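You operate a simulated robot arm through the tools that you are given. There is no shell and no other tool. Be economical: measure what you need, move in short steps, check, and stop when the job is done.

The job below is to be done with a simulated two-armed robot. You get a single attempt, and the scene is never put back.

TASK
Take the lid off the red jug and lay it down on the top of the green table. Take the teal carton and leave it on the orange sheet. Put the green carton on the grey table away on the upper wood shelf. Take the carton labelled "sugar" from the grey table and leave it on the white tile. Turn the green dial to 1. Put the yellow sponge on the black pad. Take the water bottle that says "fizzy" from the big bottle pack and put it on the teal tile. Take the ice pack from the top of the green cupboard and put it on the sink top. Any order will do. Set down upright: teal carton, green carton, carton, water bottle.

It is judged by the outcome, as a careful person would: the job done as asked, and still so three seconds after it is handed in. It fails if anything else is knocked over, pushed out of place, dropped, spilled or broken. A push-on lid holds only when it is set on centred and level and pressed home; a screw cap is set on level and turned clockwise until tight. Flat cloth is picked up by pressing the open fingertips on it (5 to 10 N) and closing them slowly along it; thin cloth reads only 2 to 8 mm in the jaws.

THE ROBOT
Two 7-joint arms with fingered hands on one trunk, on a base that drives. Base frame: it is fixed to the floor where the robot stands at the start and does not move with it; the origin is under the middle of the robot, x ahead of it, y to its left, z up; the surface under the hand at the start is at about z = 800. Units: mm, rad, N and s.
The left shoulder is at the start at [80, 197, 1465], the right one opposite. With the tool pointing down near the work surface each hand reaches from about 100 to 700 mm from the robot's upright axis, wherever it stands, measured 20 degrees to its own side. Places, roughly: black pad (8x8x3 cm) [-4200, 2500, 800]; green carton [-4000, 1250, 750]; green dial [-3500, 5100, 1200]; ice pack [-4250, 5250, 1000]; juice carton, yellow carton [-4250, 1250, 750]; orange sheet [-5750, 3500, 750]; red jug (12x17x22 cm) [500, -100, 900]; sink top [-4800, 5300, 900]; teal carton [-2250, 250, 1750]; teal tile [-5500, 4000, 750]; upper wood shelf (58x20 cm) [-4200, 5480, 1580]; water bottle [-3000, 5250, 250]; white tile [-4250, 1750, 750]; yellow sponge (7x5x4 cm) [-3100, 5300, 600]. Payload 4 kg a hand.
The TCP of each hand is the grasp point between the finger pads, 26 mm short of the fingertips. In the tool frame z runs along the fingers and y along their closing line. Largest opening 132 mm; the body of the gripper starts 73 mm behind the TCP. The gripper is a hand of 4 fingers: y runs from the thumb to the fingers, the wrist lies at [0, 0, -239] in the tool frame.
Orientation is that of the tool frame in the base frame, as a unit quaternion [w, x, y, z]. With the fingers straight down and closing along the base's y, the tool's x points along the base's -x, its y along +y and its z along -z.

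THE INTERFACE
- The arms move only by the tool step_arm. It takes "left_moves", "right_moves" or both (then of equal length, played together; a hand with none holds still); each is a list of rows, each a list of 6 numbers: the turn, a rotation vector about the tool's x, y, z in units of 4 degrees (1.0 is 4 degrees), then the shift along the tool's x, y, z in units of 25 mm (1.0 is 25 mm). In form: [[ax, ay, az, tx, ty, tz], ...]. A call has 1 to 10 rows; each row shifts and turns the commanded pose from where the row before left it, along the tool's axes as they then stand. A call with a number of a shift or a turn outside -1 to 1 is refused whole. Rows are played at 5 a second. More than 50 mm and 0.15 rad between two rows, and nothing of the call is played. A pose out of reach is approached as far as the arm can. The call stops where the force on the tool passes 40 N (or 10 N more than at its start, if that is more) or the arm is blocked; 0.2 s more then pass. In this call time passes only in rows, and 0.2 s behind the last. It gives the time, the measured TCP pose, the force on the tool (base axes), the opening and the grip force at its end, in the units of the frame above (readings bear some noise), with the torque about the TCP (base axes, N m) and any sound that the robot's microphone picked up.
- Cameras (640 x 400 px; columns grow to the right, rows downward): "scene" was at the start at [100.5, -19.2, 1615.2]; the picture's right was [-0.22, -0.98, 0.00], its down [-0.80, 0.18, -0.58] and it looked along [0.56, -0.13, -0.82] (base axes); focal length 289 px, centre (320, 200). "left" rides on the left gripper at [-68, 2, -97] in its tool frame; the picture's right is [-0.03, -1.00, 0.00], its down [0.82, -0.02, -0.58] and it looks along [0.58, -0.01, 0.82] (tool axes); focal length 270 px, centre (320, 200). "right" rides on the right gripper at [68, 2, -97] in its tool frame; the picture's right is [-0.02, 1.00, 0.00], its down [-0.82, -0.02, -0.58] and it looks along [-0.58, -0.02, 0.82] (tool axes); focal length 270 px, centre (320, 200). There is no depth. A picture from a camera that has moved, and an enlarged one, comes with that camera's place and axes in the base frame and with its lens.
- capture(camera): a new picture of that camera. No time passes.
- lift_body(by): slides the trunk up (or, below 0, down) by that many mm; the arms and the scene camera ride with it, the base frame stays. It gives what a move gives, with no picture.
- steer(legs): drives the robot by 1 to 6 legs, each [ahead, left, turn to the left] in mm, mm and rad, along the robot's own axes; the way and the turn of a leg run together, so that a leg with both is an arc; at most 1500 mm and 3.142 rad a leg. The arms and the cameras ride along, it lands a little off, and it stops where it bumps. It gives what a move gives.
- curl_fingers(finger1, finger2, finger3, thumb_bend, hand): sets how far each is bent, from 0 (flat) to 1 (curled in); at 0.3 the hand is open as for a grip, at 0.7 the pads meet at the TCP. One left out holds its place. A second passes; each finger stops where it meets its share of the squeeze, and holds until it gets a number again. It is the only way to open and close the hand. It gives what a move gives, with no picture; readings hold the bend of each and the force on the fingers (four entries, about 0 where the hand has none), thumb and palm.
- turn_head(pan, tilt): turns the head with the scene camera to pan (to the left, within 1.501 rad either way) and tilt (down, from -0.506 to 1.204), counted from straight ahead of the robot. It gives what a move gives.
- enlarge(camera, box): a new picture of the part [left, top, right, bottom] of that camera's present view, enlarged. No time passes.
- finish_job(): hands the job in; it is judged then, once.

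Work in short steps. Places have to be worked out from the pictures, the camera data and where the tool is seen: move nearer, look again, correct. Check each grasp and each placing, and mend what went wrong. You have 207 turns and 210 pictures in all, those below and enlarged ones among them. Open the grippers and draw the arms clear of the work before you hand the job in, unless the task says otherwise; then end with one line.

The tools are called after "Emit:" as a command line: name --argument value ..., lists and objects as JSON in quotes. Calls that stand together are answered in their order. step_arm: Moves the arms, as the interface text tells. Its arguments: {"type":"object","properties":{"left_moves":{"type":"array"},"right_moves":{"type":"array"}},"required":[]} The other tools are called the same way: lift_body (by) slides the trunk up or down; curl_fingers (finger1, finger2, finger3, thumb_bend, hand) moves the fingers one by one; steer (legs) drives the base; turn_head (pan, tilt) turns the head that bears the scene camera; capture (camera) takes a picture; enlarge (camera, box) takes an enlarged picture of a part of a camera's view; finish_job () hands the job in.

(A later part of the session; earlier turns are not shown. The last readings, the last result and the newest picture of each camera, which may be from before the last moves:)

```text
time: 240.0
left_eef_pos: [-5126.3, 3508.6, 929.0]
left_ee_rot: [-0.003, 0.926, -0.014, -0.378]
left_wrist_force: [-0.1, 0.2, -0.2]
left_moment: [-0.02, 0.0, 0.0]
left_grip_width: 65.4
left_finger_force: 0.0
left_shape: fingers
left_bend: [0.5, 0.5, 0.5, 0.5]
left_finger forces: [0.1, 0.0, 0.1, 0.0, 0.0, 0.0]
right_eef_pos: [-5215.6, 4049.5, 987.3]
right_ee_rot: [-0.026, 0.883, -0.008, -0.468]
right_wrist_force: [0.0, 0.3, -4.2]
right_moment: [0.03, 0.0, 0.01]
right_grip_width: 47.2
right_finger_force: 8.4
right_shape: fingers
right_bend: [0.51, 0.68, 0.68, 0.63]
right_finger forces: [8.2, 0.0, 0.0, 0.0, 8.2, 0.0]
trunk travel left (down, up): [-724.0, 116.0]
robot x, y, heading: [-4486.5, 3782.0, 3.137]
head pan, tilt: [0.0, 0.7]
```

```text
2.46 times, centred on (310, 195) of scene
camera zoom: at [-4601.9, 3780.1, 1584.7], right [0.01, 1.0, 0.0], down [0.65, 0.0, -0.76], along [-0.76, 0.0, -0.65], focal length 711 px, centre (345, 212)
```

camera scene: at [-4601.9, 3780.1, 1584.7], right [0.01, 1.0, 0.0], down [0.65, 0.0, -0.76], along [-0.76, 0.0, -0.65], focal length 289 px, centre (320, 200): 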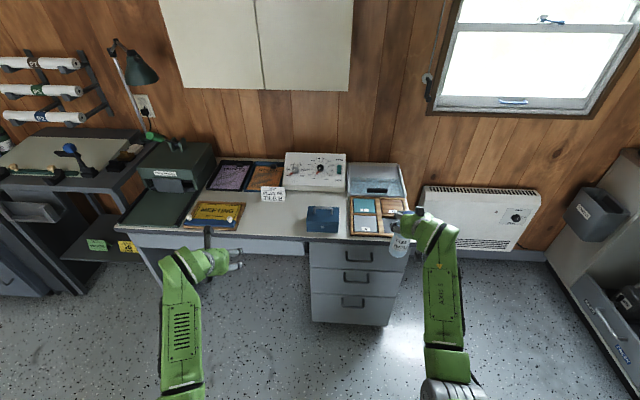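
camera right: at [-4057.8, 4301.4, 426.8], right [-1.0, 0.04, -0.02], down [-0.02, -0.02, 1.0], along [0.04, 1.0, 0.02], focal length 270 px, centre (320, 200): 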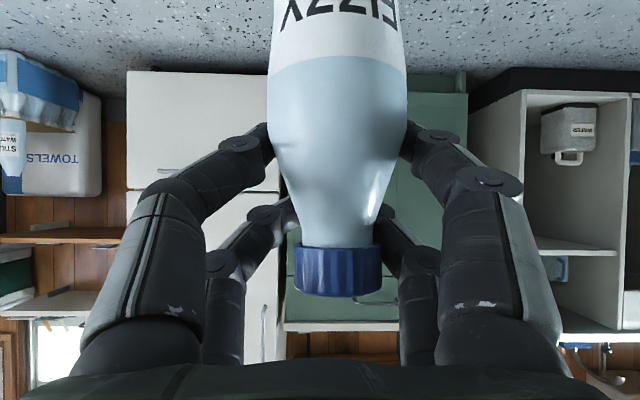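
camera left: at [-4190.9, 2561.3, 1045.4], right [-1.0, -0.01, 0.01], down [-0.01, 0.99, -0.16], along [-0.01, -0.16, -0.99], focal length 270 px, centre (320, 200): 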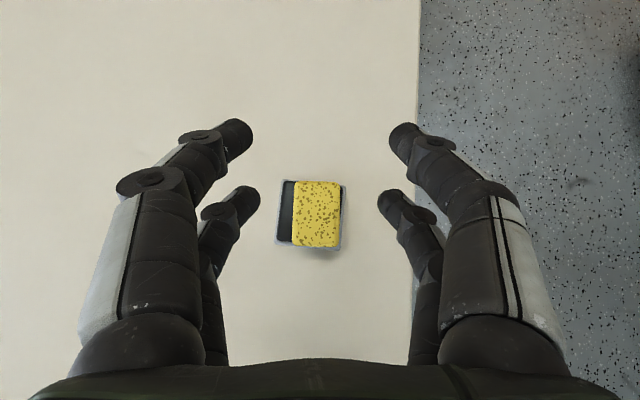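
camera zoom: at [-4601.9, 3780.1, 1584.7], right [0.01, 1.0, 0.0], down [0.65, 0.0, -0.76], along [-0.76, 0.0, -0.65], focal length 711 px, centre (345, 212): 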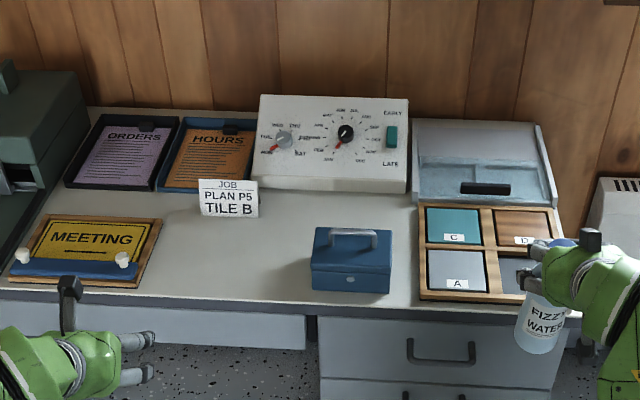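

The teal tile (C) is upper-left in the tile frame, ≈(-5535,3974). I raise a bit and drive the bottle over it.

Emit:
lift_body --by 60

Emit:
steer --legs '[[200, 73, 0]]'

Emit:
capture --camera "scene"

Emit:
capture --camera "right"

```text
time: 241.0
left_eef_pos: [-5126.4, 3508.3, 988.3]
left_ee_rot: [-0.004, 0.926, -0.014, -0.378]
left_wrist_force: [-0.1, 1.6, -0.3]
left_moment: [0.02, -0.02, -0.04]
left_grip_width: 65.6
left_finger_force: 0.2
left_shape: fingers
left_bend: [0.5, 0.5, 0.5, 0.5]
left_finger forces: [0.1, 0.0, 0.0, 0.1, 0.1, 0.0]
right_eef_pos: [-5215.9, 4049.2, 1046.7]
right_ee_rot: [-0.025, 0.883, -0.007, -0.468]
right_wrist_force: [0.5, -0.7, -3.1]
right_moment: [-0.01, -0.06, -0.01]
right_grip_width: 47.6
right_finger_force: 8.3
right_shape: fingers
right_bend: [0.51, 0.68, 0.68, 0.63]
right_finger forces: [8.1, 0.0, 0.1, 0.1, 8.2, 0.0]
trunk travel left (down, up): [-784.0, 56.0]
robot x, y, heading: [-4486.0, 3782.1, 3.135]
head pan, tilt: [0.0, 0.7]
```

```text
time: 242.7
left_eef_pos: [-5324.3, 3439.7, 990.3]
left_ee_rot: [-0.003, 0.925, -0.014, -0.38]
left_wrist_force: [-0.1, -0.4, 0.1]
left_moment: [-0.01, 0.01, -0.02]
left_grip_width: 65.3
left_finger_force: 0.1
left_shape: fingers
left_bend: [0.5, 0.5, 0.5, 0.5]
left_finger forces: [0.0, 0.1, 0.0, 0.0, 0.0, 0.0]
right_eef_pos: [-5412.4, 3980.1, 1048.5]
right_ee_rot: [-0.025, 0.883, -0.009, -0.47]
right_wrist_force: [0.8, 0.0, -4.7]
right_moment: [0.03, -0.03, -0.01]
right_grip_width: 47.6
right_finger_force: 8.2
right_shape: fingers
right_bend: [0.51, 0.68, 0.68, 0.63]
right_finger forces: [8.0, 0.0, 0.0, 0.0, 8.2, 0.0]
trunk travel left (down, up): [-784.0, 56.0]
robot x, y, heading: [-4685.9, 3713.4, 3.133]
head pan, tilt: [0.0, 0.7]
```

```text
100 pictures are left
camera scene: at [-4796.9, 3709.7, 1645.2], right [0.01, 1.0, 0.0], down [0.64, -0.01, -0.77], along [-0.77, 0.01, -0.64], focal length 289 px, centre (320, 200)
```

scene: 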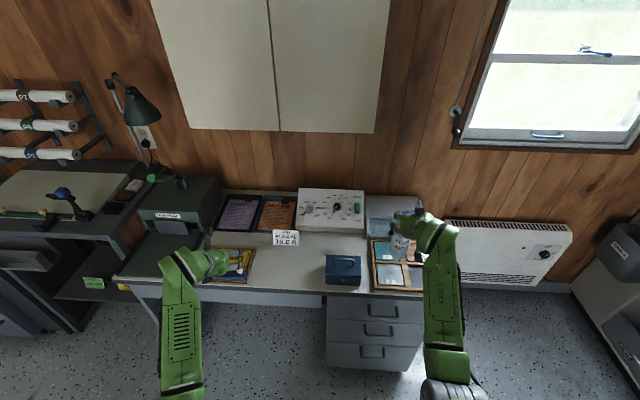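

```text
99 pictures are left
camera right: at [-5294.3, 3973.8, 1048.1], right [-0.05, -1.0, -0.02], down [0.02, -0.02, 1.0], along [-1.0, 0.05, 0.02], focal length 270 px, centre (320, 200)
```

right: 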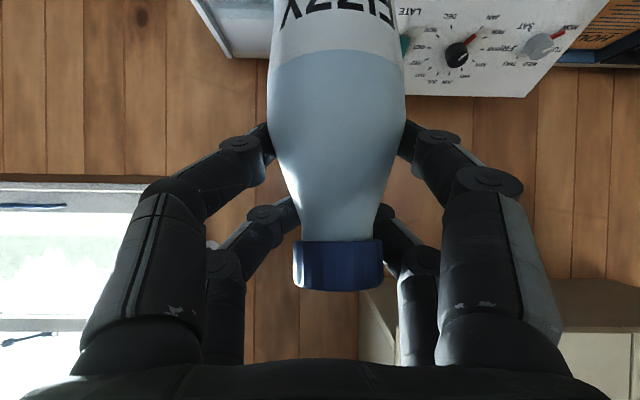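

Emit:
enlarge --camera "scene" --box '[300, 180, 460, 310]'

```text
3.08 times, centred on (380, 245) of scene
camera zoom: at [-4796.9, 3709.7, 1645.2], right [0.01, 1.0, 0.0], down [0.64, -0.01, -0.77], along [-0.77, 0.01, -0.64], focal length 889 px, centre (135, 62)
```

zoom: 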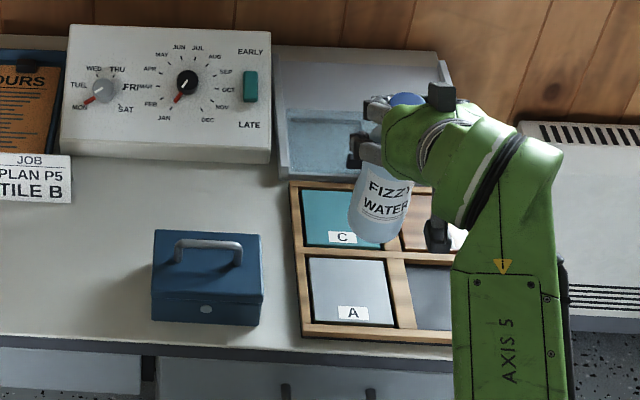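

Relative to the bottle, the teal tile is ~125 mm ahead and ~8 mm to the right. I drive that and lower partly, then check.

Emit:
steer --legs '[[125, -8, 0]]'

Emit:
lift_body --by -75

Emit:
enlarge --camera "scene" --box '[320, 200, 480, 330]'

Emit:
capture --camera "right"

```text
time: 243.9
left_eef_pos: [-5446.9, 3446.5, 991.0]
left_ee_rot: [-0.003, 0.925, -0.013, -0.379]
left_wrist_force: [0.7, 0.6, 0.4]
left_moment: [-0.01, 0.01, 0.01]
left_grip_width: 65.3
left_finger_force: 0.1
left_shape: fingers
left_bend: [0.5, 0.5, 0.5, 0.5]
left_finger forces: [0.1, 0.0, 0.0, 0.1, 0.0, 0.0]
right_eef_pos: [-5536.8, 3986.7, 1050.4]
right_ee_rot: [-0.026, 0.882, -0.008, -0.47]
right_wrist_force: [0.3, 0.8, -4.6]
right_moment: [-0.02, -0.02, -0.02]
right_grip_width: 47.6
right_finger_force: 7.9
right_shape: fingers
right_bend: [0.51, 0.68, 0.68, 0.63]
right_finger forces: [8.2, 0.0, 0.1, 0.0, 8.2, 0.1]
trunk travel left (down, up): [-784.0, 56.0]
robot x, y, heading: [-4812.5, 3716.7, 3.133]
head pan, tilt: [0.0, 0.7]
```

```text
time: 245.1
left_eef_pos: [-5449.5, 3446.9, 915.0]
left_ee_rot: [-0.003, 0.926, -0.014, -0.378]
left_wrist_force: [0.4, -0.3, 0.0]
left_moment: [0.0, 0.0, 0.0]
left_grip_width: 65.2
left_finger_force: 0.1
left_shape: fingers
left_bend: [0.5, 0.5, 0.5, 0.5]
left_finger forces: [0.0, 0.1, 0.0, 0.0, 0.0, 0.0]
right_eef_pos: [-5539.8, 3987.3, 972.2]
right_ee_rot: [-0.026, 0.883, -0.008, -0.468]
right_wrist_force: [-1.0, -0.3, -4.1]
right_moment: [0.02, -0.01, -0.03]
right_grip_width: 47.7
right_finger_force: 8.2
right_shape: fingers
right_bend: [0.51, 0.68, 0.68, 0.63]
right_finger forces: [8.2, 0.1, 0.0, 0.1, 8.2, 0.0]
trunk travel left (down, up): [-709.0, 131.0]
robot x, y, heading: [-4812.5, 3714.7, 3.135]
head pan, tilt: [0.0, 0.7]
```

```text
3.08 times, centred on (400, 265) of scene
camera zoom: at [-4925.7, 3716.3, 1569.9], right [0.01, 1.0, 0.0], down [0.64, 0.0, -0.77], along [-0.77, 0.0, -0.64], focal length 889 px, centre (74, 0)
```

zoom: 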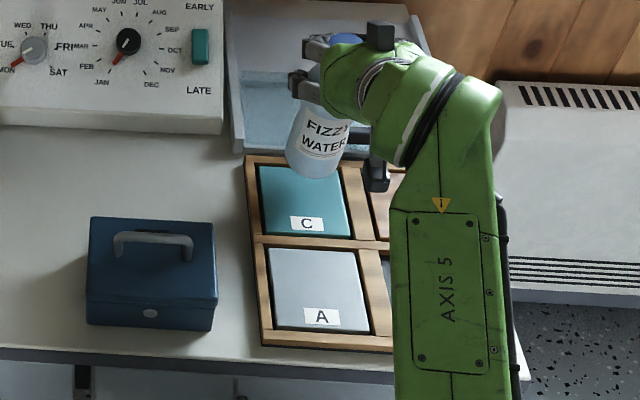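

```text
96 pictures are left
camera right: at [-5421.6, 3980.6, 971.6], right [-0.05, -1.0, -0.02], down [0.02, -0.02, 1.0], along [-1.0, 0.05, 0.02], focal length 270 px, centre (320, 200)
```

right: 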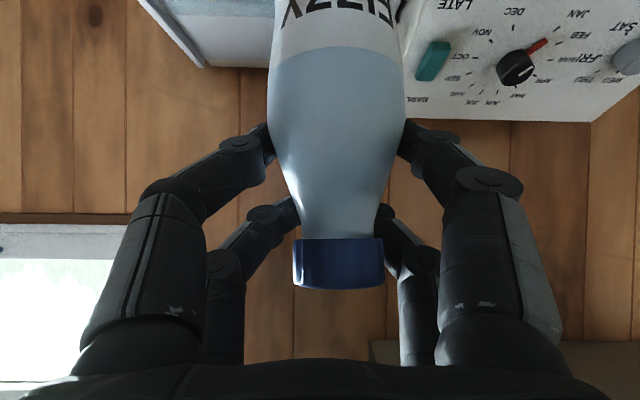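

I lower another 25 mm and compare base and tile again.

Emit:
lift_body --by -25

Emit:
enlarge --camera "scene" --box '[360, 200, 460, 290]'

```text
time: 245.8
left_eef_pos: [-5451.5, 3446.7, 889.6]
left_ee_rot: [-0.003, 0.926, -0.014, -0.378]
left_wrist_force: [-0.7, -0.3, 0.6]
left_moment: [0.01, 0.05, -0.02]
left_grip_width: 65.8
left_finger_force: 0.1
left_shape: fingers
left_bend: [0.5, 0.5, 0.5, 0.5]
left_finger forces: [0.0, 0.1, 0.0, 0.1, 0.0, 0.0]
right_eef_pos: [-5540.5, 3987.2, 947.9]
right_ee_rot: [-0.025, 0.883, -0.007, -0.468]
right_wrist_force: [0.6, 0.2, -4.3]
right_moment: [-0.02, -0.03, 0.01]
right_grip_width: 47.7
right_finger_force: 8.4
right_shape: fingers
right_bend: [0.51, 0.68, 0.68, 0.63]
right_finger forces: [8.3, 0.0, 0.0, 0.1, 8.2, 0.0]
trunk travel left (down, up): [-684.0, 156.0]
robot x, y, heading: [-4812.9, 3718.4, 3.137]
head pan, tilt: [0.0, 0.7]
```

```text
4.44 times, centred on (410, 245) of scene
camera zoom: at [-4926.5, 3716.3, 1544.7], right [0.01, 1.0, 0.0], down [0.64, 0.0, -0.76], along [-0.76, 0.0, -0.64], focal length 1284 px, centre (-80, 0)
```

zoom: 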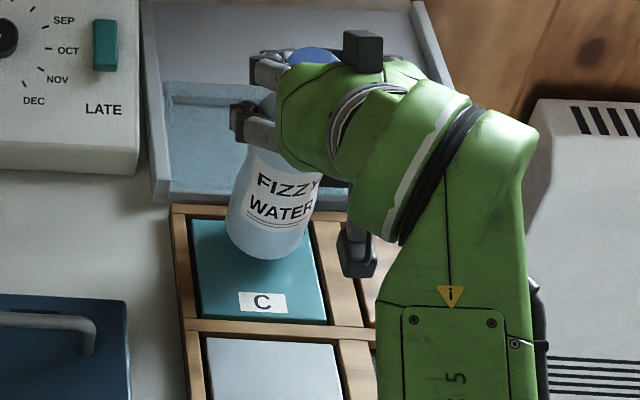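

The base is aligned with the tile centre within ~5 mm. Lowering gently to contact.

Emit:
lift_body --by -15

Emit:
lift_body --by -6

Emit:
lift_body --by -5

```text
time: 246.4
left_eef_pos: [-5449.6, 3445.9, 873.5]
left_ee_rot: [-0.004, 0.925, -0.014, -0.379]
left_wrist_force: [1.0, -0.2, 0.3]
left_moment: [-0.01, -0.03, 0.01]
left_grip_width: 65.3
left_finger_force: 0.0
left_shape: fingers
left_bend: [0.5, 0.5, 0.5, 0.5]
left_finger forces: [0.1, 0.0, 0.1, 0.0, 0.0, 0.0]
right_eef_pos: [-5541.0, 3985.6, 935.6]
right_ee_rot: [-0.026, 0.883, -0.007, -0.469]
right_wrist_force: [-0.5, -0.3, 3.8]
right_moment: [-0.04, 0.07, -0.01]
right_grip_width: 47.5
right_finger_force: 8.7
right_shape: fingers
right_bend: [0.51, 0.68, 0.68, 0.63]
right_finger forces: [8.8, 0.0, 0.0, 0.0, 8.6, 0.1]
trunk travel left (down, up): [-669.0, 171.0]
robot x, y, heading: [-4812.3, 3715.4, 3.137]
head pan, tilt: [0.0, 0.7]
```

```text
time: 247.0
left_eef_pos: [-5449.1, 3446.0, 869.6]
left_ee_rot: [-0.004, 0.926, -0.012, -0.378]
left_wrist_force: [0.3, 0.7, -0.7]
left_moment: [0.0, -0.03, 0.01]
left_grip_width: 65.4
left_finger_force: 0.0
left_shape: fingers
left_bend: [0.5, 0.5, 0.5, 0.5]
left_finger forces: [0.0, 0.0, 0.1, 0.0, 0.0, 0.0]
right_eef_pos: [-5540.8, 3985.9, 931.0]
right_ee_rot: [-0.026, 0.882, -0.007, -0.471]
right_wrist_force: [-1.9, -1.5, 14.3]
right_moment: [-0.15, 0.18, -0.06]
right_grip_width: 48.0
right_finger_force: 9.7
right_shape: fingers
right_bend: [0.51, 0.68, 0.68, 0.64]
right_finger forces: [9.6, 0.0, 0.0, 0.0, 9.3, 0.1]
trunk travel left (down, up): [-663.0, 177.0]
robot x, y, heading: [-4811.5, 3715.9, 3.133]
head pan, tilt: [0.0, 0.7]
```

```text
time: 247.5
left_eef_pos: [-5449.6, 3446.0, 863.4]
left_ee_rot: [-0.004, 0.925, -0.013, -0.379]
left_wrist_force: [0.1, -0.1, -0.3]
left_moment: [-0.01, 0.0, 0.01]
left_grip_width: 65.3
left_finger_force: 0.0
left_shape: fingers
left_bend: [0.5, 0.5, 0.5, 0.5]
left_finger forces: [0.1, 0.0, 0.0, 0.1, 0.0, 0.1]
right_eef_pos: [-5539.4, 3986.0, 923.3]
right_ee_rot: [-0.026, 0.882, -0.007, -0.47]
right_wrist_force: [-2.3, -0.4, 14.0]
right_moment: [-0.07, 0.16, -0.01]
right_grip_width: 48.5
right_finger_force: 9.7
right_shape: fingers
right_bend: [0.51, 0.68, 0.68, 0.64]
right_finger forces: [9.5, 0.1, 0.0, 0.0, 9.4, 0.0]
trunk travel left (down, up): [-658.0, 182.0]
robot x, y, heading: [-4809.6, 3718.1, 3.135]
head pan, tilt: [0.0, 0.7]
```

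Contact (14 N). I check the picture before releasing.

Emit:
lift_body --by 4

Emit:
enlarge --camera "scene" --box '[360, 180, 460, 280]'

Emit:
capture --camera "right"

```text
time: 248.0
left_eef_pos: [-5450.5, 3446.6, 866.0]
left_ee_rot: [-0.004, 0.926, -0.014, -0.378]
left_wrist_force: [-0.3, -0.3, 0.1]
left_moment: [0.01, 0.01, 0.03]
left_grip_width: 65.2
left_finger_force: 0.1
left_shape: fingers
left_bend: [0.5, 0.5, 0.5, 0.5]
left_finger forces: [0.0, 0.1, 0.0, 0.0, 0.0, 0.0]
right_eef_pos: [-5539.8, 3985.7, 924.3]
right_ee_rot: [-0.026, 0.884, -0.008, -0.467]
right_wrist_force: [-1.5, -0.5, 5.7]
right_moment: [-0.06, 0.08, 0.03]
right_grip_width: 48.3
right_finger_force: 9.1
right_shape: fingers
right_bend: [0.51, 0.68, 0.68, 0.64]
right_finger forces: [8.8, 0.0, 0.0, 0.1, 9.0, 0.0]
trunk travel left (down, up): [-662.0, 178.0]
robot x, y, heading: [-4810.2, 3719.6, 3.133]
head pan, tilt: [0.0, 0.7]
```

```text
4.00 times, centred on (410, 230) of scene
camera zoom: at [-4925.2, 3715.5, 1522.8], right [0.01, 1.0, 0.0], down [0.64, 0.0, -0.77], along [-0.77, 0.01, -0.64], focal length 1155 px, centre (-40, 80)
```

zoom: 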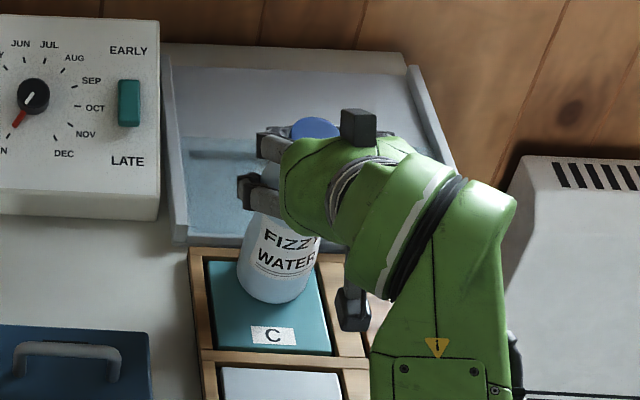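

```text
93 pictures are left
camera right: at [-5420.8, 3980.2, 923.7], right [-0.05, -1.0, -0.02], down [0.02, -0.02, 1.0], along [-1.0, 0.05, 0.02], focal length 270 px, centre (320, 200)
```

right: 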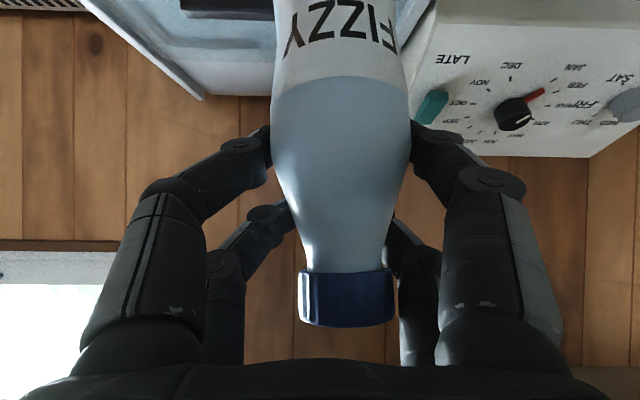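

The bottle stands a little too far back on the tile. I lift 15 mm, move back 20 and left 8, and set it down again.

Emit:
lift_body --by 20

Emit:
steer --legs '[[-20, 7, 0]]'

Emit:
enlarge --camera "scene" --box '[360, 180, 460, 280]'

```text
time: 248.7
left_eef_pos: [-5450.7, 3446.7, 888.0]
left_ee_rot: [-0.003, 0.926, -0.013, -0.377]
left_wrist_force: [0.0, -0.4, 0.1]
left_moment: [-0.01, 0.0, -0.01]
left_grip_width: 65.4
left_finger_force: 0.0
left_shape: fingers
left_bend: [0.5, 0.5, 0.5, 0.5]
left_finger forces: [0.0, 0.0, 0.0, 0.0, 0.1, 0.1]
right_eef_pos: [-5538.7, 3986.4, 943.9]
right_ee_rot: [-0.025, 0.884, -0.007, -0.466]
right_wrist_force: [-0.6, -0.3, -3.5]
right_moment: [0.0, -0.05, -0.02]
right_grip_width: 48.1
right_finger_force: 7.8
right_shape: fingers
right_bend: [0.51, 0.68, 0.68, 0.64]
right_finger forces: [8.1, 0.1, 0.1, 0.0, 8.2, 0.1]
trunk travel left (down, up): [-682.0, 158.0]
robot x, y, heading: [-4811.1, 3716.5, 3.137]
head pan, tilt: [0.0, 0.7]
```

```text
time: 249.5
left_eef_pos: [-5436.1, 3440.8, 884.8]
left_ee_rot: [-0.004, 0.927, -0.015, -0.375]
left_wrist_force: [-0.6, -0.2, 0.4]
left_moment: [-0.01, -0.02, -0.03]
left_grip_width: 65.5
left_finger_force: 0.1
left_shape: fingers
left_bend: [0.5, 0.5, 0.5, 0.5]
left_finger forces: [0.0, 0.1, 0.1, 0.1, 0.0, 0.0]
right_eef_pos: [-5525.9, 3981.2, 940.1]
right_ee_rot: [-0.025, 0.885, -0.008, -0.465]
right_wrist_force: [-0.2, 0.1, -5.4]
right_moment: [0.03, -0.01, 0.0]
right_grip_width: 48.3
right_finger_force: 8.2
right_shape: fingers
right_bend: [0.51, 0.68, 0.68, 0.64]
right_finger forces: [8.1, 0.0, 0.0, 0.0, 8.2, 0.0]
trunk travel left (down, up): [-682.0, 158.0]
robot x, y, heading: [-4792.9, 3711.6, 3.136]
head pan, tilt: [0.0, 0.7]
```

```text
4.00 times, centred on (410, 230) of scene
camera zoom: at [-4914.9, 3711.9, 1542.0], right [0.01, 1.0, 0.0], down [0.65, -0.01, -0.76], along [-0.76, 0.0, -0.65], focal length 1155 px, centre (-40, 80)
```

zoom: 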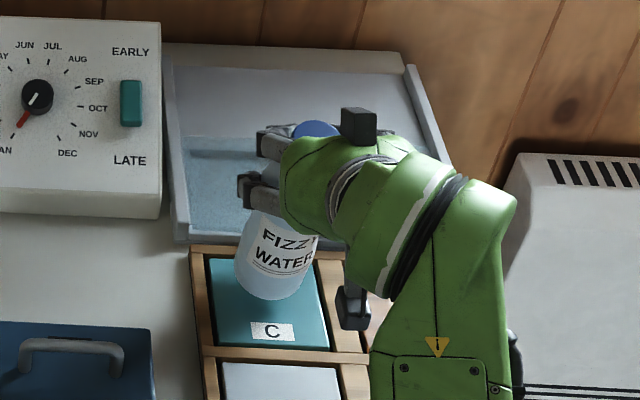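

Now I lower to contact again.

Emit:
lift_body --by -12

Emit:
lift_body --by -6

Emit:
enlarge --camera "scene" --box '[360, 180, 460, 280]'

```text
time: 250.1
left_eef_pos: [-5433.4, 3440.1, 873.1]
left_ee_rot: [-0.004, 0.927, -0.015, -0.376]
left_wrist_force: [-0.4, -0.3, -0.6]
left_moment: [-0.02, -0.01, 0.03]
left_grip_width: 65.4
left_finger_force: 0.0
left_shape: fingers
left_bend: [0.5, 0.5, 0.5, 0.5]
left_finger forces: [0.0, 0.0, 0.0, 0.0, 0.0, 0.0]
right_eef_pos: [-5523.0, 3978.7, 929.3]
right_ee_rot: [-0.025, 0.884, -0.008, -0.466]
right_wrist_force: [-0.3, 0.8, -4.6]
right_moment: [0.03, -0.04, -0.01]
right_grip_width: 48.2
right_finger_force: 8.2
right_shape: fingers
right_bend: [0.51, 0.68, 0.68, 0.64]
right_finger forces: [8.1, 0.0, 0.1, 0.1, 8.0, 0.0]
trunk travel left (down, up): [-670.0, 170.0]
robot x, y, heading: [-4786.5, 3710.4, 3.138]
head pan, tilt: [0.0, 0.7]
```

```text
time: 250.6
left_eef_pos: [-5431.8, 3438.4, 867.7]
left_ee_rot: [-0.004, 0.926, -0.014, -0.377]
left_wrist_force: [-0.2, 0.7, 1.0]
left_moment: [-0.02, -0.05, 0.0]
left_grip_width: 65.5
left_finger_force: 0.1
left_shape: fingers
left_bend: [0.5, 0.5, 0.5, 0.5]
left_finger forces: [0.0, 0.0, 0.0, 0.0, 0.1, 0.1]
right_eef_pos: [-5522.0, 3979.8, 926.0]
right_ee_rot: [-0.026, 0.884, -0.008, -0.467]
right_wrist_force: [0.6, 0.0, -3.1]
right_moment: [-0.01, -0.04, 0.01]
right_grip_width: 47.8
right_finger_force: 8.5
right_shape: fingers
right_bend: [0.51, 0.68, 0.68, 0.64]
right_finger forces: [8.3, 0.0, 0.0, 0.0, 8.1, 0.0]
trunk travel left (down, up): [-664.0, 176.0]
robot x, y, heading: [-4789.7, 3709.1, 3.134]
head pan, tilt: [0.0, 0.7]
```

```text
4.00 times, centred on (410, 230) of scene
camera zoom: at [-4908.6, 3709.5, 1524.6], right [0.01, 1.0, 0.0], down [0.65, 0.0, -0.76], along [-0.76, 0.0, -0.65], focal length 1155 px, centre (-40, 80)
```

zoom: 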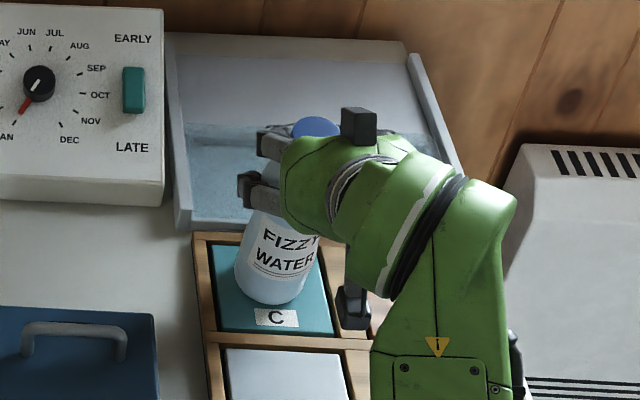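

Now it is near the tile's centre. A little further down to contact.

Emit:
lift_body --by -4

Emit:
lift_body --by -3

Emit:
capture --camera "right"

Emit:
enlarge --camera "scene" --box '[360, 180, 460, 280]'

```text
time: 251.2
left_eef_pos: [-5431.4, 3439.1, 865.3]
left_ee_rot: [-0.004, 0.925, -0.014, -0.379]
left_wrist_force: [1.0, 0.0, 0.0]
left_moment: [-0.01, 0.02, 0.01]
left_grip_width: 65.6
left_finger_force: 0.0
left_shape: fingers
left_bend: [0.5, 0.5, 0.5, 0.5]
left_finger forces: [0.1, 0.0, 0.0, 0.0, 0.0, 0.1]
right_eef_pos: [-5520.9, 3978.9, 924.4]
right_ee_rot: [-0.026, 0.882, -0.007, -0.47]
right_wrist_force: [-0.5, -1.1, 3.7]
right_moment: [-0.1, 0.07, -0.01]
right_grip_width: 48.1
right_finger_force: 8.8
right_shape: fingers
right_bend: [0.51, 0.68, 0.68, 0.64]
right_finger forces: [8.8, 0.0, 0.0, 0.0, 8.5, 0.0]
trunk travel left (down, up): [-660.0, 180.0]
robot x, y, heading: [-4791.9, 3713.6, 3.141]
head pan, tilt: [0.0, 0.7]
```

```text
time: 251.7
left_eef_pos: [-5430.5, 3437.1, 863.2]
left_ee_rot: [-0.004, 0.925, -0.013, -0.38]
left_wrist_force: [0.5, 0.4, -0.2]
left_moment: [0.04, -0.01, 0.04]
left_grip_width: 65.4
left_finger_force: 0.0
left_shape: fingers
left_bend: [0.5, 0.5, 0.5, 0.5]
left_finger forces: [0.0, 0.0, 0.1, 0.0, 0.0, 0.0]
right_eef_pos: [-5521.6, 3978.9, 923.6]
right_ee_rot: [-0.026, 0.882, -0.007, -0.471]
right_wrist_force: [-0.8, -1.4, 12.2]
right_moment: [-0.15, 0.13, -0.04]
right_grip_width: 48.1
right_finger_force: 9.9
right_shape: fingers
right_bend: [0.51, 0.68, 0.68, 0.64]
right_finger forces: [9.4, 0.9, 0.0, 0.0, 9.0, 0.0]
trunk travel left (down, up): [-657.0, 183.0]
robot x, y, heading: [-4791.1, 3709.4, 3.134]
head pan, tilt: [0.0, 0.7]
```

```text
90 pictures are left
camera right: at [-5401.9, 3973.0, 922.2], right [-0.05, -1.0, -0.02], down [0.03, -0.02, 1.0], along [-1.0, 0.05, 0.03], focal length 270 px, centre (320, 200)
```

right: 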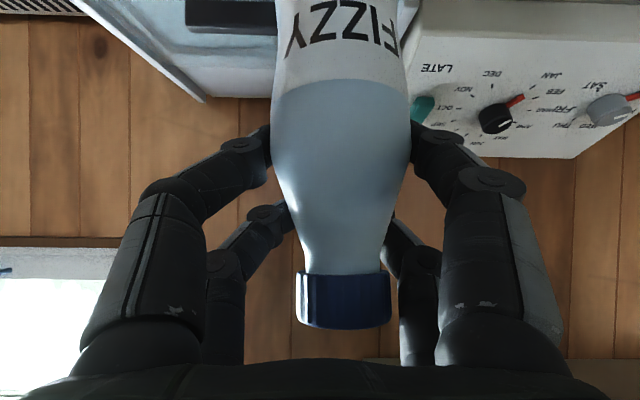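

```text
4.00 times, centred on (410, 230) of scene
camera zoom: at [-4904.6, 3707.9, 1518.1], right [0.01, 1.0, 0.0], down [0.64, 0.0, -0.77], along [-0.77, 0.01, -0.64], focal length 1155 px, centre (-40, 80)
```

zoom: 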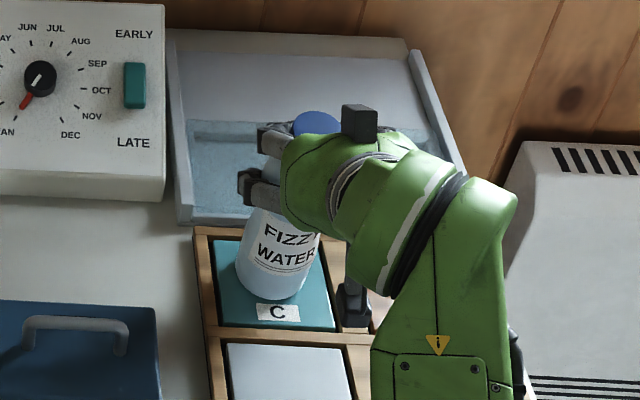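

Bottle rests on the tile (12 N). I unload slightly and open the hand.

Emit:
lift_body --by 2

Emit:
curl_fingers --hand "right" --finger1 0.46 --finger2 0.46 --finger3 0.46 --thumb_bend 0.54

Emit:
capture --camera "right"

```text
time: 252.2
left_eef_pos: [-5429.7, 3437.9, 864.7]
left_ee_rot: [-0.005, 0.925, -0.015, -0.379]
left_wrist_force: [-0.3, -0.3, 0.1]
left_moment: [-0.02, -0.03, 0.0]
left_grip_width: 65.6
left_finger_force: 0.0
left_shape: fingers
left_bend: [0.5, 0.5, 0.5, 0.5]
left_finger forces: [0.0, 0.1, 0.1, 0.0, 0.0, 0.0]
right_eef_pos: [-5519.1, 3979.1, 923.1]
right_ee_rot: [-0.026, 0.883, -0.008, -0.468]
right_wrist_force: [-1.4, -0.2, 11.4]
right_moment: [-0.19, 0.13, -0.03]
right_grip_width: 48.3
right_finger_force: 9.6
right_shape: fingers
right_bend: [0.51, 0.68, 0.68, 0.64]
right_finger forces: [9.5, 0.4, 0.1, 0.0, 8.9, 0.0]
trunk travel left (down, up): [-659.0, 181.0]
robot x, y, heading: [-4793.1, 3708.3, 3.138]
head pan, tilt: [0.0, 0.7]
```

```text
time: 253.2
left_eef_pos: [-5431.4, 3439.7, 864.4]
left_ee_rot: [-0.004, 0.926, -0.014, -0.378]
left_wrist_force: [0.4, -0.2, 0.7]
left_moment: [-0.01, 0.01, 0.0]
left_grip_width: 65.2
left_finger_force: 0.1
left_shape: fingers
left_bend: [0.5, 0.5, 0.5, 0.5]
left_finger forces: [0.1, 0.1, 0.0, 0.1, 0.0, 0.1]
right_eef_pos: [-5520.8, 3981.2, 920.4]
right_ee_rot: [-0.026, 0.884, -0.008, -0.467]
right_wrist_force: [-0.7, -0.5, 0.0]
right_moment: [0.0, -0.03, -0.01]
right_grip_width: 65.8
right_finger_force: 0.0
right_shape: fingers
right_bend: [0.46, 0.46, 0.46, 0.54]
right_finger forces: [0.0, 0.0, 0.0, 0.1, 0.0, 0.0]
trunk travel left (down, up): [-659.0, 181.0]
robot x, y, heading: [-4789.2, 3712.2, 3.139]
head pan, tilt: [0.0, 0.7]
```

```text
88 pictures are left
camera right: at [-5402.2, 3973.7, 920.9], right [-0.05, -1.0, -0.02], down [0.02, -0.02, 1.0], along [-1.0, 0.05, 0.02], focal length 270 px, centre (320, 200)
```

right: 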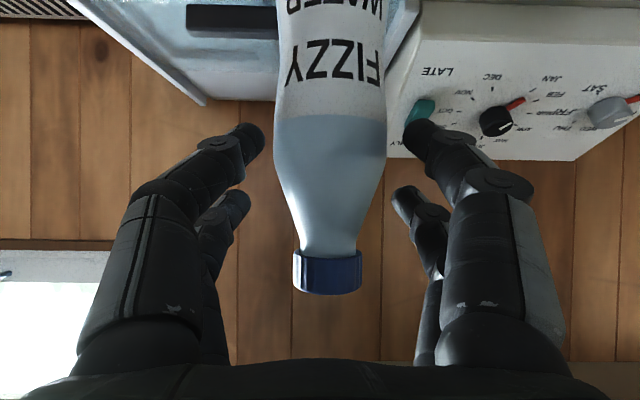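

Bottle stands free. I back straight away and check it.

Emit:
steer --legs '[[-250, 0, 0]]'

Emit:
enlarge --camera "scene" --box '[300, 130, 440, 240]'

```text
time: 255.0
left_eef_pos: [-5184.6, 3438.2, 863.9]
left_ee_rot: [-0.005, 0.926, -0.015, -0.377]
left_wrist_force: [0.6, 0.0, -0.9]
left_moment: [0.01, 0.0, 0.02]
left_grip_width: 65.5
left_finger_force: 0.0
left_shape: fingers
left_bend: [0.5, 0.5, 0.5, 0.5]
left_finger forces: [0.0, 0.0, 0.0, 0.0, 0.0, 0.0]
right_eef_pos: [-5274.6, 3978.7, 920.6]
right_ee_rot: [-0.026, 0.883, -0.008, -0.468]
right_wrist_force: [-0.5, 1.3, 0.4]
right_moment: [0.0, -0.02, 0.02]
right_grip_width: 65.8
right_finger_force: 0.1
right_shape: fingers
right_bend: [0.46, 0.46, 0.46, 0.54]
right_finger forces: [0.1, 0.0, 0.0, 0.1, 0.1, 0.1]
trunk travel left (down, up): [-659.0, 181.0]
robot x, y, heading: [-4545.1, 3709.5, 3.134]
head pan, tilt: [0.0, 0.7]
```

```text
3.64 times, centred on (370, 185) of scene
camera zoom: at [-4661.1, 3707.5, 1519.6], right [0.01, 1.0, 0.0], down [0.65, -0.01, -0.76], along [-0.76, 0.01, -0.65], focal length 1050 px, centre (138, 254)
```

zoom: 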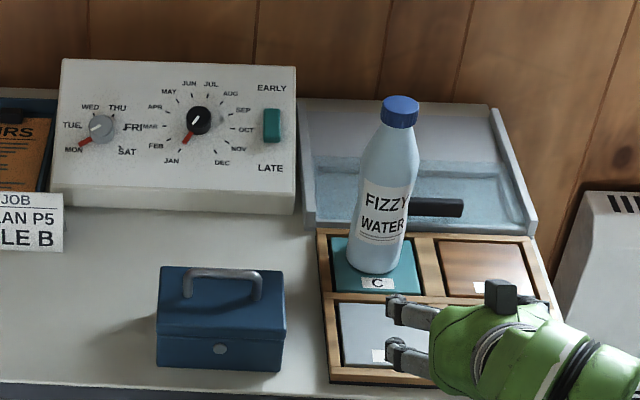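

Bottle stands upright on the teal tile. Next, the grey table: I turn south and drive down the aisle.

Emit:
steer --legs '[[0, 0, 1.57], [0, -330, 0], [1100, 0, 0], [700, 0, 0]]'

Emit:
turn_head --pan 0.7 --tilt 0.6

Emit:
capture --camera "scene"

```text
time: 269.7
left_eef_pos: [-4694.3, 1264.5, 865.1]
left_ee_rot: [0.26, 0.676, 0.633, -0.274]
left_wrist_force: [0.0, -0.5, 0.5]
left_moment: [0.01, -0.01, 0.02]
left_grip_width: 65.4
left_finger_force: 0.1
left_shape: fingers
left_bend: [0.5, 0.5, 0.5, 0.5]
left_finger forces: [0.0, 0.0, 0.0, 0.1, 0.0, 0.0]
right_eef_pos: [-5237.9, 1195.1, 923.6]
right_ee_rot: [0.306, 0.641, 0.607, -0.355]
right_wrist_force: [-0.2, 0.1, -0.8]
right_moment: [-0.01, -0.04, 0.02]
right_grip_width: 65.7
right_finger_force: 0.1
right_shape: fingers
right_bend: [0.46, 0.46, 0.46, 0.54]
right_finger forces: [0.0, 0.1, 0.0, 0.0, 0.0, 0.1]
trunk travel left (down, up): [-659.0, 181.0]
robot x, y, heading: [-4944.6, 1913.7, -1.618]
head pan, tilt: [0.0, 0.7]
```

```text
time: 270.8
left_eef_pos: [-4694.7, 1264.5, 864.3]
left_ee_rot: [0.26, 0.676, 0.633, -0.274]
left_wrist_force: [0.0, 0.3, -0.2]
left_moment: [0.02, 0.03, 0.01]
left_grip_width: 65.0
left_finger_force: 0.0
left_shape: fingers
left_bend: [0.5, 0.5, 0.5, 0.5]
left_finger forces: [0.0, 0.0, 0.0, 0.0, 0.0, 0.0]
right_eef_pos: [-5238.0, 1194.2, 921.2]
right_ee_rot: [0.306, 0.642, 0.607, -0.356]
right_wrist_force: [-0.2, 0.5, -0.4]
right_moment: [-0.01, -0.01, 0.01]
right_grip_width: 65.8
right_finger_force: 0.1
right_shape: fingers
right_bend: [0.46, 0.46, 0.46, 0.54]
right_finger forces: [0.1, 0.0, 0.0, 0.1, 0.0, 0.1]
trunk travel left (down, up): [-659.0, 181.0]
robot x, y, heading: [-4939.8, 1918.0, -1.612]
head pan, tilt: [0.7, 0.6]
```

```text
86 pictures are left
camera scene: at [-4891.1, 1810.1, 1528.4], right [-0.79, -0.61, 0.0], down [-0.34, 0.45, -0.83], along [0.5, -0.65, -0.56], focal length 289 px, centre (320, 200)
```

scene: 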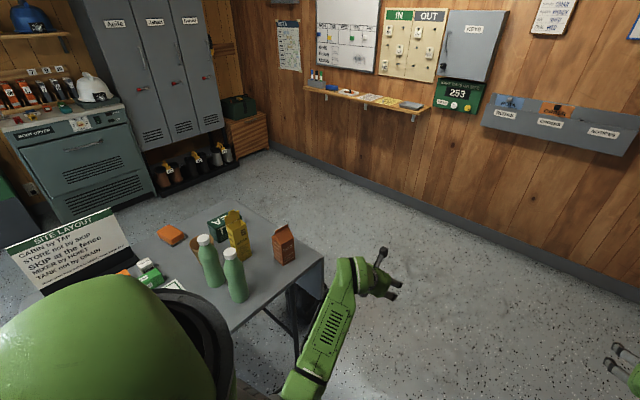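

Emit:
enlarge --camera "scene" --box '[130, 190, 330, 320]'

```text
3.08 times, centred on (230, 255) of scene
camera zoom: at [-4891.1, 1810.1, 1528.4], right [-0.79, -0.61, 0.0], down [-0.34, 0.45, -0.83], along [0.5, -0.65, -0.56], focal length 889 px, centre (597, 31)
```

zoom: 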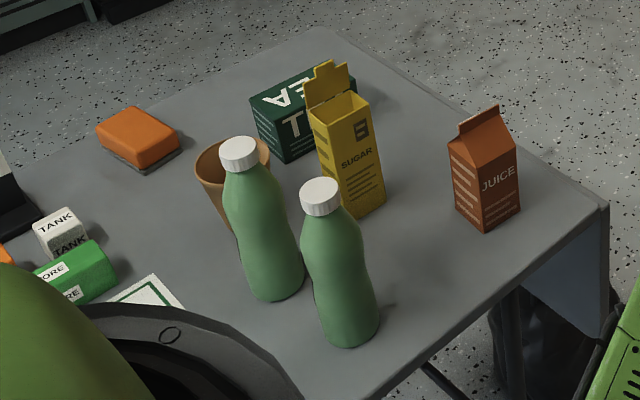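

TEA (green carton), SUGAR (yellow, open-topped) and JUICE stand on the grey table, two green bottles in front. Best approach is from the south side. I raise the trunk, turn to face north over the items' height, back down the aisle and strafe in.

Emit:
lift_body --by 178

Emit:
steer --legs '[[0, 0, 1.6], [0, 0, 1.585], [-1330, 0, 0]]'

Emit:
turn_head --pan -0.5 --tilt 0.6

Emit:
capture --camera "scene"

```text
time: 272.7
left_eef_pos: [-4694.0, 1263.8, 1041.3]
left_ee_rot: [0.26, 0.676, 0.632, -0.275]
left_wrist_force: [-0.6, -0.7, 0.0]
left_moment: [-0.03, 0.03, 0.03]
left_grip_width: 65.5
left_finger_force: 0.0
left_shape: fingers
left_bend: [0.5, 0.5, 0.5, 0.5]
left_finger forces: [0.0, 0.0, 0.1, 0.0, 0.0, 0.1]
right_eef_pos: [-5237.8, 1194.2, 1098.5]
right_ee_rot: [0.307, 0.641, 0.608, -0.355]
right_wrist_force: [0.1, 0.1, -0.1]
right_moment: [-0.02, 0.0, 0.03]
right_grip_width: 66.0
right_finger_force: 0.1
right_shape: fingers
right_bend: [0.46, 0.46, 0.46, 0.54]
right_finger forces: [0.0, 0.1, 0.0, 0.1, 0.0, 0.0]
trunk travel left (down, up): [-837.0, 3.0]
robot x, y, heading: [-4942.0, 1913.4, -1.615]
head pan, tilt: [0.7, 0.6]
```

```text
time: 287.1
left_eef_pos: [-5223.2, 1222.1, 1040.7]
left_ee_rot: [0.267, -0.647, 0.663, 0.264]
left_wrist_force: [0.0, 0.6, 0.4]
left_moment: [0.05, 0.01, 0.02]
left_grip_width: 65.7
left_finger_force: 0.0
left_shape: fingers
left_bend: [0.5, 0.5, 0.5, 0.5]
left_finger forces: [0.0, 0.0, 0.0, 0.0, 0.0, 0.1]
right_eef_pos: [-4683.8, 1313.2, 1098.0]
right_ee_rot: [0.348, -0.621, 0.628, 0.313]
right_wrist_force: [0.1, 0.6, -0.4]
right_moment: [0.01, -0.01, 0.0]
right_grip_width: 65.8
right_finger_force: 0.0
right_shape: fingers
right_bend: [0.46, 0.46, 0.46, 0.54]
right_finger forces: [0.0, 0.1, 0.0, 0.0, 0.1, 0.1]
trunk travel left (down, up): [-837.0, 3.0]
robot x, y, heading: [-4945.5, 582.6, 1.572]
head pan, tilt: [0.7, 0.6]
```

```text
time: 288.5
left_eef_pos: [-5224.3, 1220.8, 1041.6]
left_ee_rot: [0.269, -0.646, 0.663, 0.266]
left_wrist_force: [0.0, 0.7, 0.1]
left_moment: [0.01, -0.02, 0.0]
left_grip_width: 65.4
left_finger_force: 0.0
left_shape: fingers
left_bend: [0.5, 0.5, 0.5, 0.5]
left_finger forces: [0.1, 0.0, 0.0, 0.0, 0.1, 0.0]
right_eef_pos: [-4685.5, 1312.9, 1099.6]
right_ee_rot: [0.349, -0.621, 0.628, 0.314]
right_wrist_force: [-0.4, 0.0, -0.1]
right_moment: [0.0, 0.02, 0.01]
right_grip_width: 65.9
right_finger_force: 0.0
right_shape: fingers
right_bend: [0.46, 0.46, 0.46, 0.54]
right_finger forces: [0.0, 0.0, 0.1, 0.0, 0.0, 0.0]
trunk travel left (down, up): [-837.0, 3.0]
robot x, y, heading: [-4946.4, 581.3, 1.569]
head pan, tilt: [-0.499, 0.6]
```

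```text
84 pictures are left
camera scene: at [-4905.8, 686.8, 1706.4], right [0.88, -0.48, 0.0], down [-0.27, -0.5, -0.82], along [0.4, 0.72, -0.57], focal length 289 px, centre (320, 200)
```

scene: 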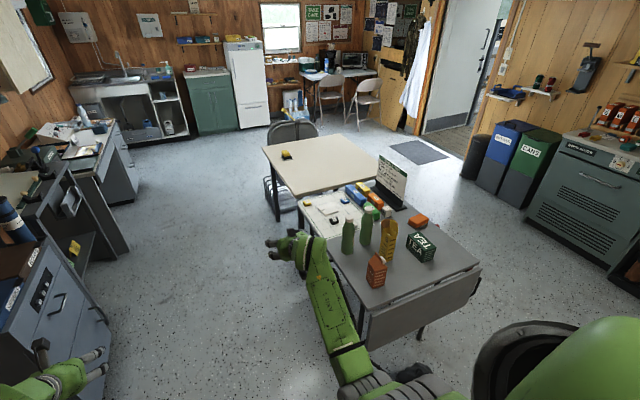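

Good overview. I strafe right to be centred behind the cartons.

Emit:
steer --legs '[[0, -950, 0]]'

Emit:
turn_head --pan 0.1 --tilt 0.8

Emit:
capture --camera "scene"

Emit:
capture --camera "left"

```text
time: 293.5
left_eef_pos: [-4274.1, 1217.6, 1040.2]
left_ee_rot: [0.27, -0.645, 0.664, 0.264]
left_wrist_force: [0.1, 0.5, 0.0]
left_moment: [-0.02, -0.03, 0.01]
left_grip_width: 65.7
left_finger_force: 0.1
left_shape: fingers
left_bend: [0.5, 0.5, 0.5, 0.5]
left_finger forces: [0.1, 0.1, 0.1, 0.1, 0.0, 0.0]
right_eef_pos: [-3734.7, 1309.0, 1100.3]
right_ee_rot: [0.349, -0.62, 0.629, 0.312]
right_wrist_force: [-0.3, -0.4, 0.5]
right_moment: [0.0, -0.02, -0.04]
right_grip_width: 65.9
right_finger_force: 0.0
right_shape: fingers
right_bend: [0.46, 0.46, 0.46, 0.54]
right_finger forces: [0.0, 0.1, 0.1, 0.1, 0.1, 0.1]
trunk travel left (down, up): [-837.0, 3.0]
robot x, y, heading: [-4002.0, 580.3, 1.568]
head pan, tilt: [-0.499, 0.6]
```

```text
time: 294.5
left_eef_pos: [-4272.7, 1219.6, 1041.4]
left_ee_rot: [0.269, -0.645, 0.664, 0.265]
left_wrist_force: [0.4, 0.4, 0.5]
left_moment: [-0.04, -0.01, 0.0]
left_grip_width: 65.4
left_finger_force: 0.1
left_shape: fingers
left_bend: [0.5, 0.5, 0.5, 0.5]
left_finger forces: [0.1, 0.0, 0.1, 0.0, 0.0, 0.0]
right_eef_pos: [-3732.5, 1309.7, 1100.3]
right_ee_rot: [0.349, -0.62, 0.629, 0.313]
right_wrist_force: [-0.5, 0.6, 0.6]
right_moment: [0.0, 0.0, 0.01]
right_grip_width: 65.9
right_finger_force: 0.1
right_shape: fingers
right_bend: [0.46, 0.46, 0.46, 0.54]
right_finger forces: [0.0, 0.1, 0.1, 0.1, 0.0, 0.0]
trunk travel left (down, up): [-837.0, 3.0]
robot x, y, heading: [-4000.6, 584.0, 1.565]
head pan, tilt: [0.099, 0.799]
```

```text
83 pictures are left
camera scene: at [-4006.8, 686.5, 1689.6], right [1.0, 0.09, 0.0], down [0.07, -0.71, -0.7], along [-0.07, 0.69, -0.72], focal length 289 px, centre (320, 200)
```

scene: 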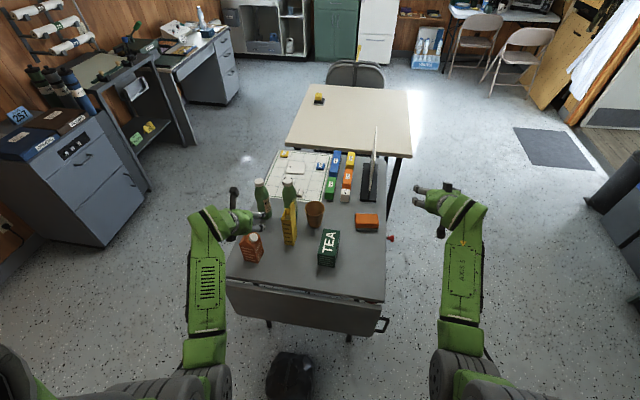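

```text
82 pictures are left
camera left: at [-4274.7, 1200.1, 1158.9], right [1.0, -0.01, 0.01], down [-0.01, -0.99, -0.16], along [0.01, 0.16, -0.99], focal length 270 px, centre (320, 200)
```

left: 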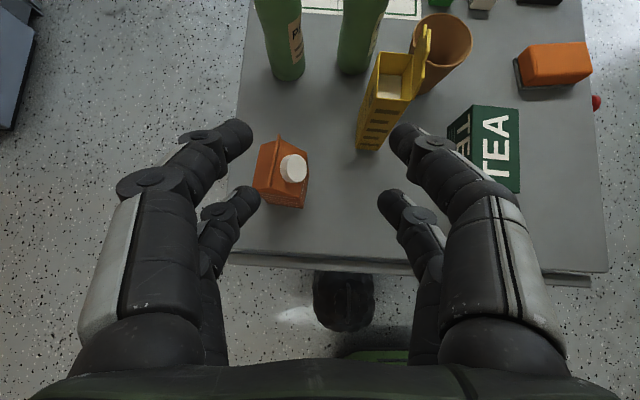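

Emit:
enlarge --camera "scene" --box '[225, 140, 395, 290]'

Emit:
enlarge --camera "left" --box '[230, 0, 610, 280]'

```text
2.67 times, centred on (310, 215) of scene
camera zoom: at [-4006.8, 686.5, 1689.6], right [1.0, 0.09, 0.0], down [0.07, -0.71, -0.7], along [-0.07, 0.69, -0.72], focal length 770 px, centre (347, 160)
```

zoom: 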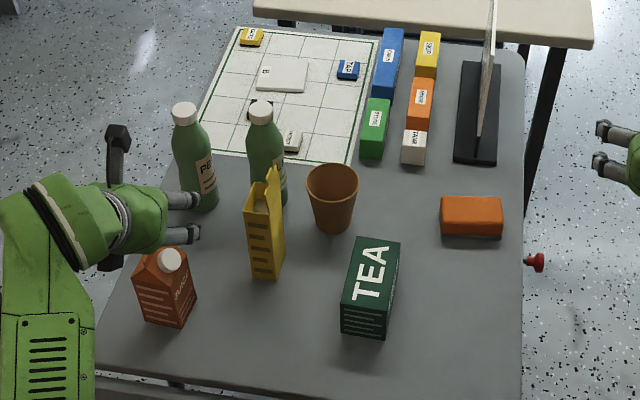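

```text
1.43 times, centred on (420, 140) of left
camera zoom: at [-4274.7, 1200.1, 1158.9], right [1.0, -0.01, 0.01], down [-0.01, -0.99, -0.16], along [0.01, 0.16, -0.99], focal length 386 px, centre (177, 286)
```

zoom: 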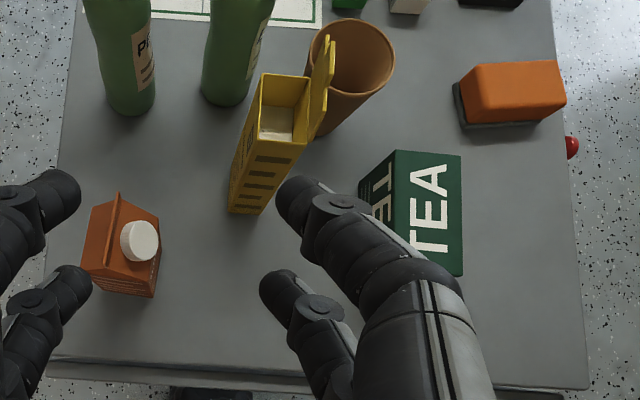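

Sugar: 37 mm wide in x, y 1353–1412, centre ≈(-4186,1382), rim z≈885, flap standing on its east side. White tile is the white square on the grid board (~(-4244,1800)). I strafe right 87 and lower the trunk.

Emit:
steer --legs '[[0, -87, 0]]'

Emit:
lift_body --by -200

Emit:
capture --camera "left"

Emit:
capture --camera "scene"

```text
time: 295.6
left_eef_pos: [-4196.3, 1216.6, 1039.0]
left_ee_rot: [0.272, -0.647, 0.662, 0.261]
left_wrist_force: [-1.4, -0.6, -0.4]
left_moment: [0.01, -0.04, -0.02]
left_grip_width: 65.4
left_finger_force: 0.0
left_shape: fingers
left_bend: [0.5, 0.5, 0.5, 0.5]
left_finger forces: [0.0, 0.0, 0.0, 0.1, 0.0, 0.0]
right_eef_pos: [-3657.7, 1309.1, 1100.9]
right_ee_rot: [0.351, -0.622, 0.627, 0.311]
right_wrist_force: [-1.1, 0.0, 0.3]
right_moment: [0.01, 0.01, -0.03]
right_grip_width: 66.0
right_finger_force: 0.0
right_shape: fingers
right_bend: [0.46, 0.46, 0.46, 0.54]
right_finger forces: [0.0, 0.0, 0.0, 0.0, 0.0, 0.0]
trunk travel left (down, up): [-837.0, 3.0]
robot x, y, heading: [-3912.0, 577.4, 1.568]
head pan, tilt: [0.099, 0.799]
```

```text
time: 297.8
left_eef_pos: [-4187.9, 1217.2, 842.0]
left_ee_rot: [0.269, -0.646, 0.664, 0.265]
left_wrist_force: [-0.7, -0.2, 0.5]
left_moment: [0.0, -0.01, 0.02]
left_grip_width: 65.2
left_finger_force: 0.2
left_shape: fingers
left_bend: [0.5, 0.5, 0.5, 0.5]
left_finger forces: [0.0, 0.1, 0.0, 0.0, 0.0, 0.0]
right_eef_pos: [-3645.9, 1308.8, 899.7]
right_ee_rot: [0.348, -0.621, 0.629, 0.313]
right_wrist_force: [-0.6, -0.5, -0.3]
right_moment: [0.02, 0.0, 0.0]
right_grip_width: 65.8
right_finger_force: 0.1
right_shape: fingers
right_bend: [0.46, 0.46, 0.46, 0.54]
right_finger forces: [0.0, 0.0, 0.0, 0.0, 0.0, 0.0]
trunk travel left (down, up): [-637.0, 203.0]
robot x, y, heading: [-3911.4, 577.0, 1.564]
head pan, tilt: [0.099, 0.799]
```

```text
79 pictures are left
camera left: at [-4189.3, 1199.3, 959.0], right [1.0, -0.01, 0.01], down [0.0, -0.99, -0.16], along [0.01, 0.16, -0.99], focal length 270 px, centre (320, 200)
```

left: 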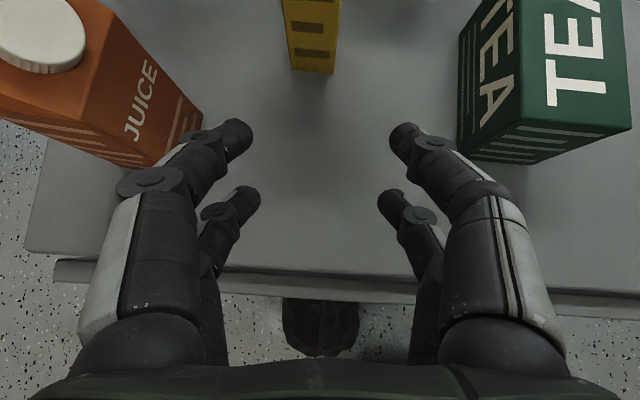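

```text
78 pictures are left
camera scene: at [-3920.8, 685.8, 1489.6], right [1.0, 0.1, 0.0], down [0.07, -0.71, -0.7], along [-0.07, 0.69, -0.72], focal length 289 px, centre (320, 200)
```

scene: 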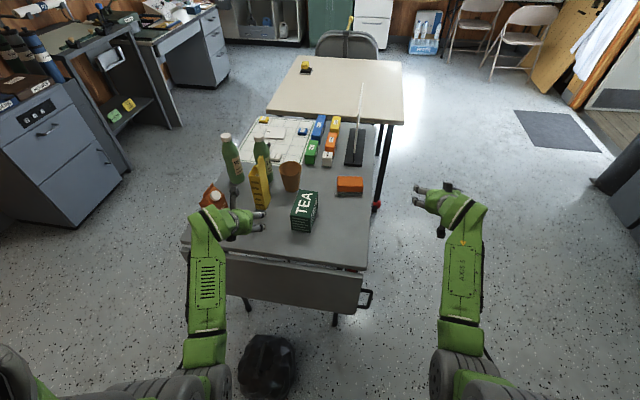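

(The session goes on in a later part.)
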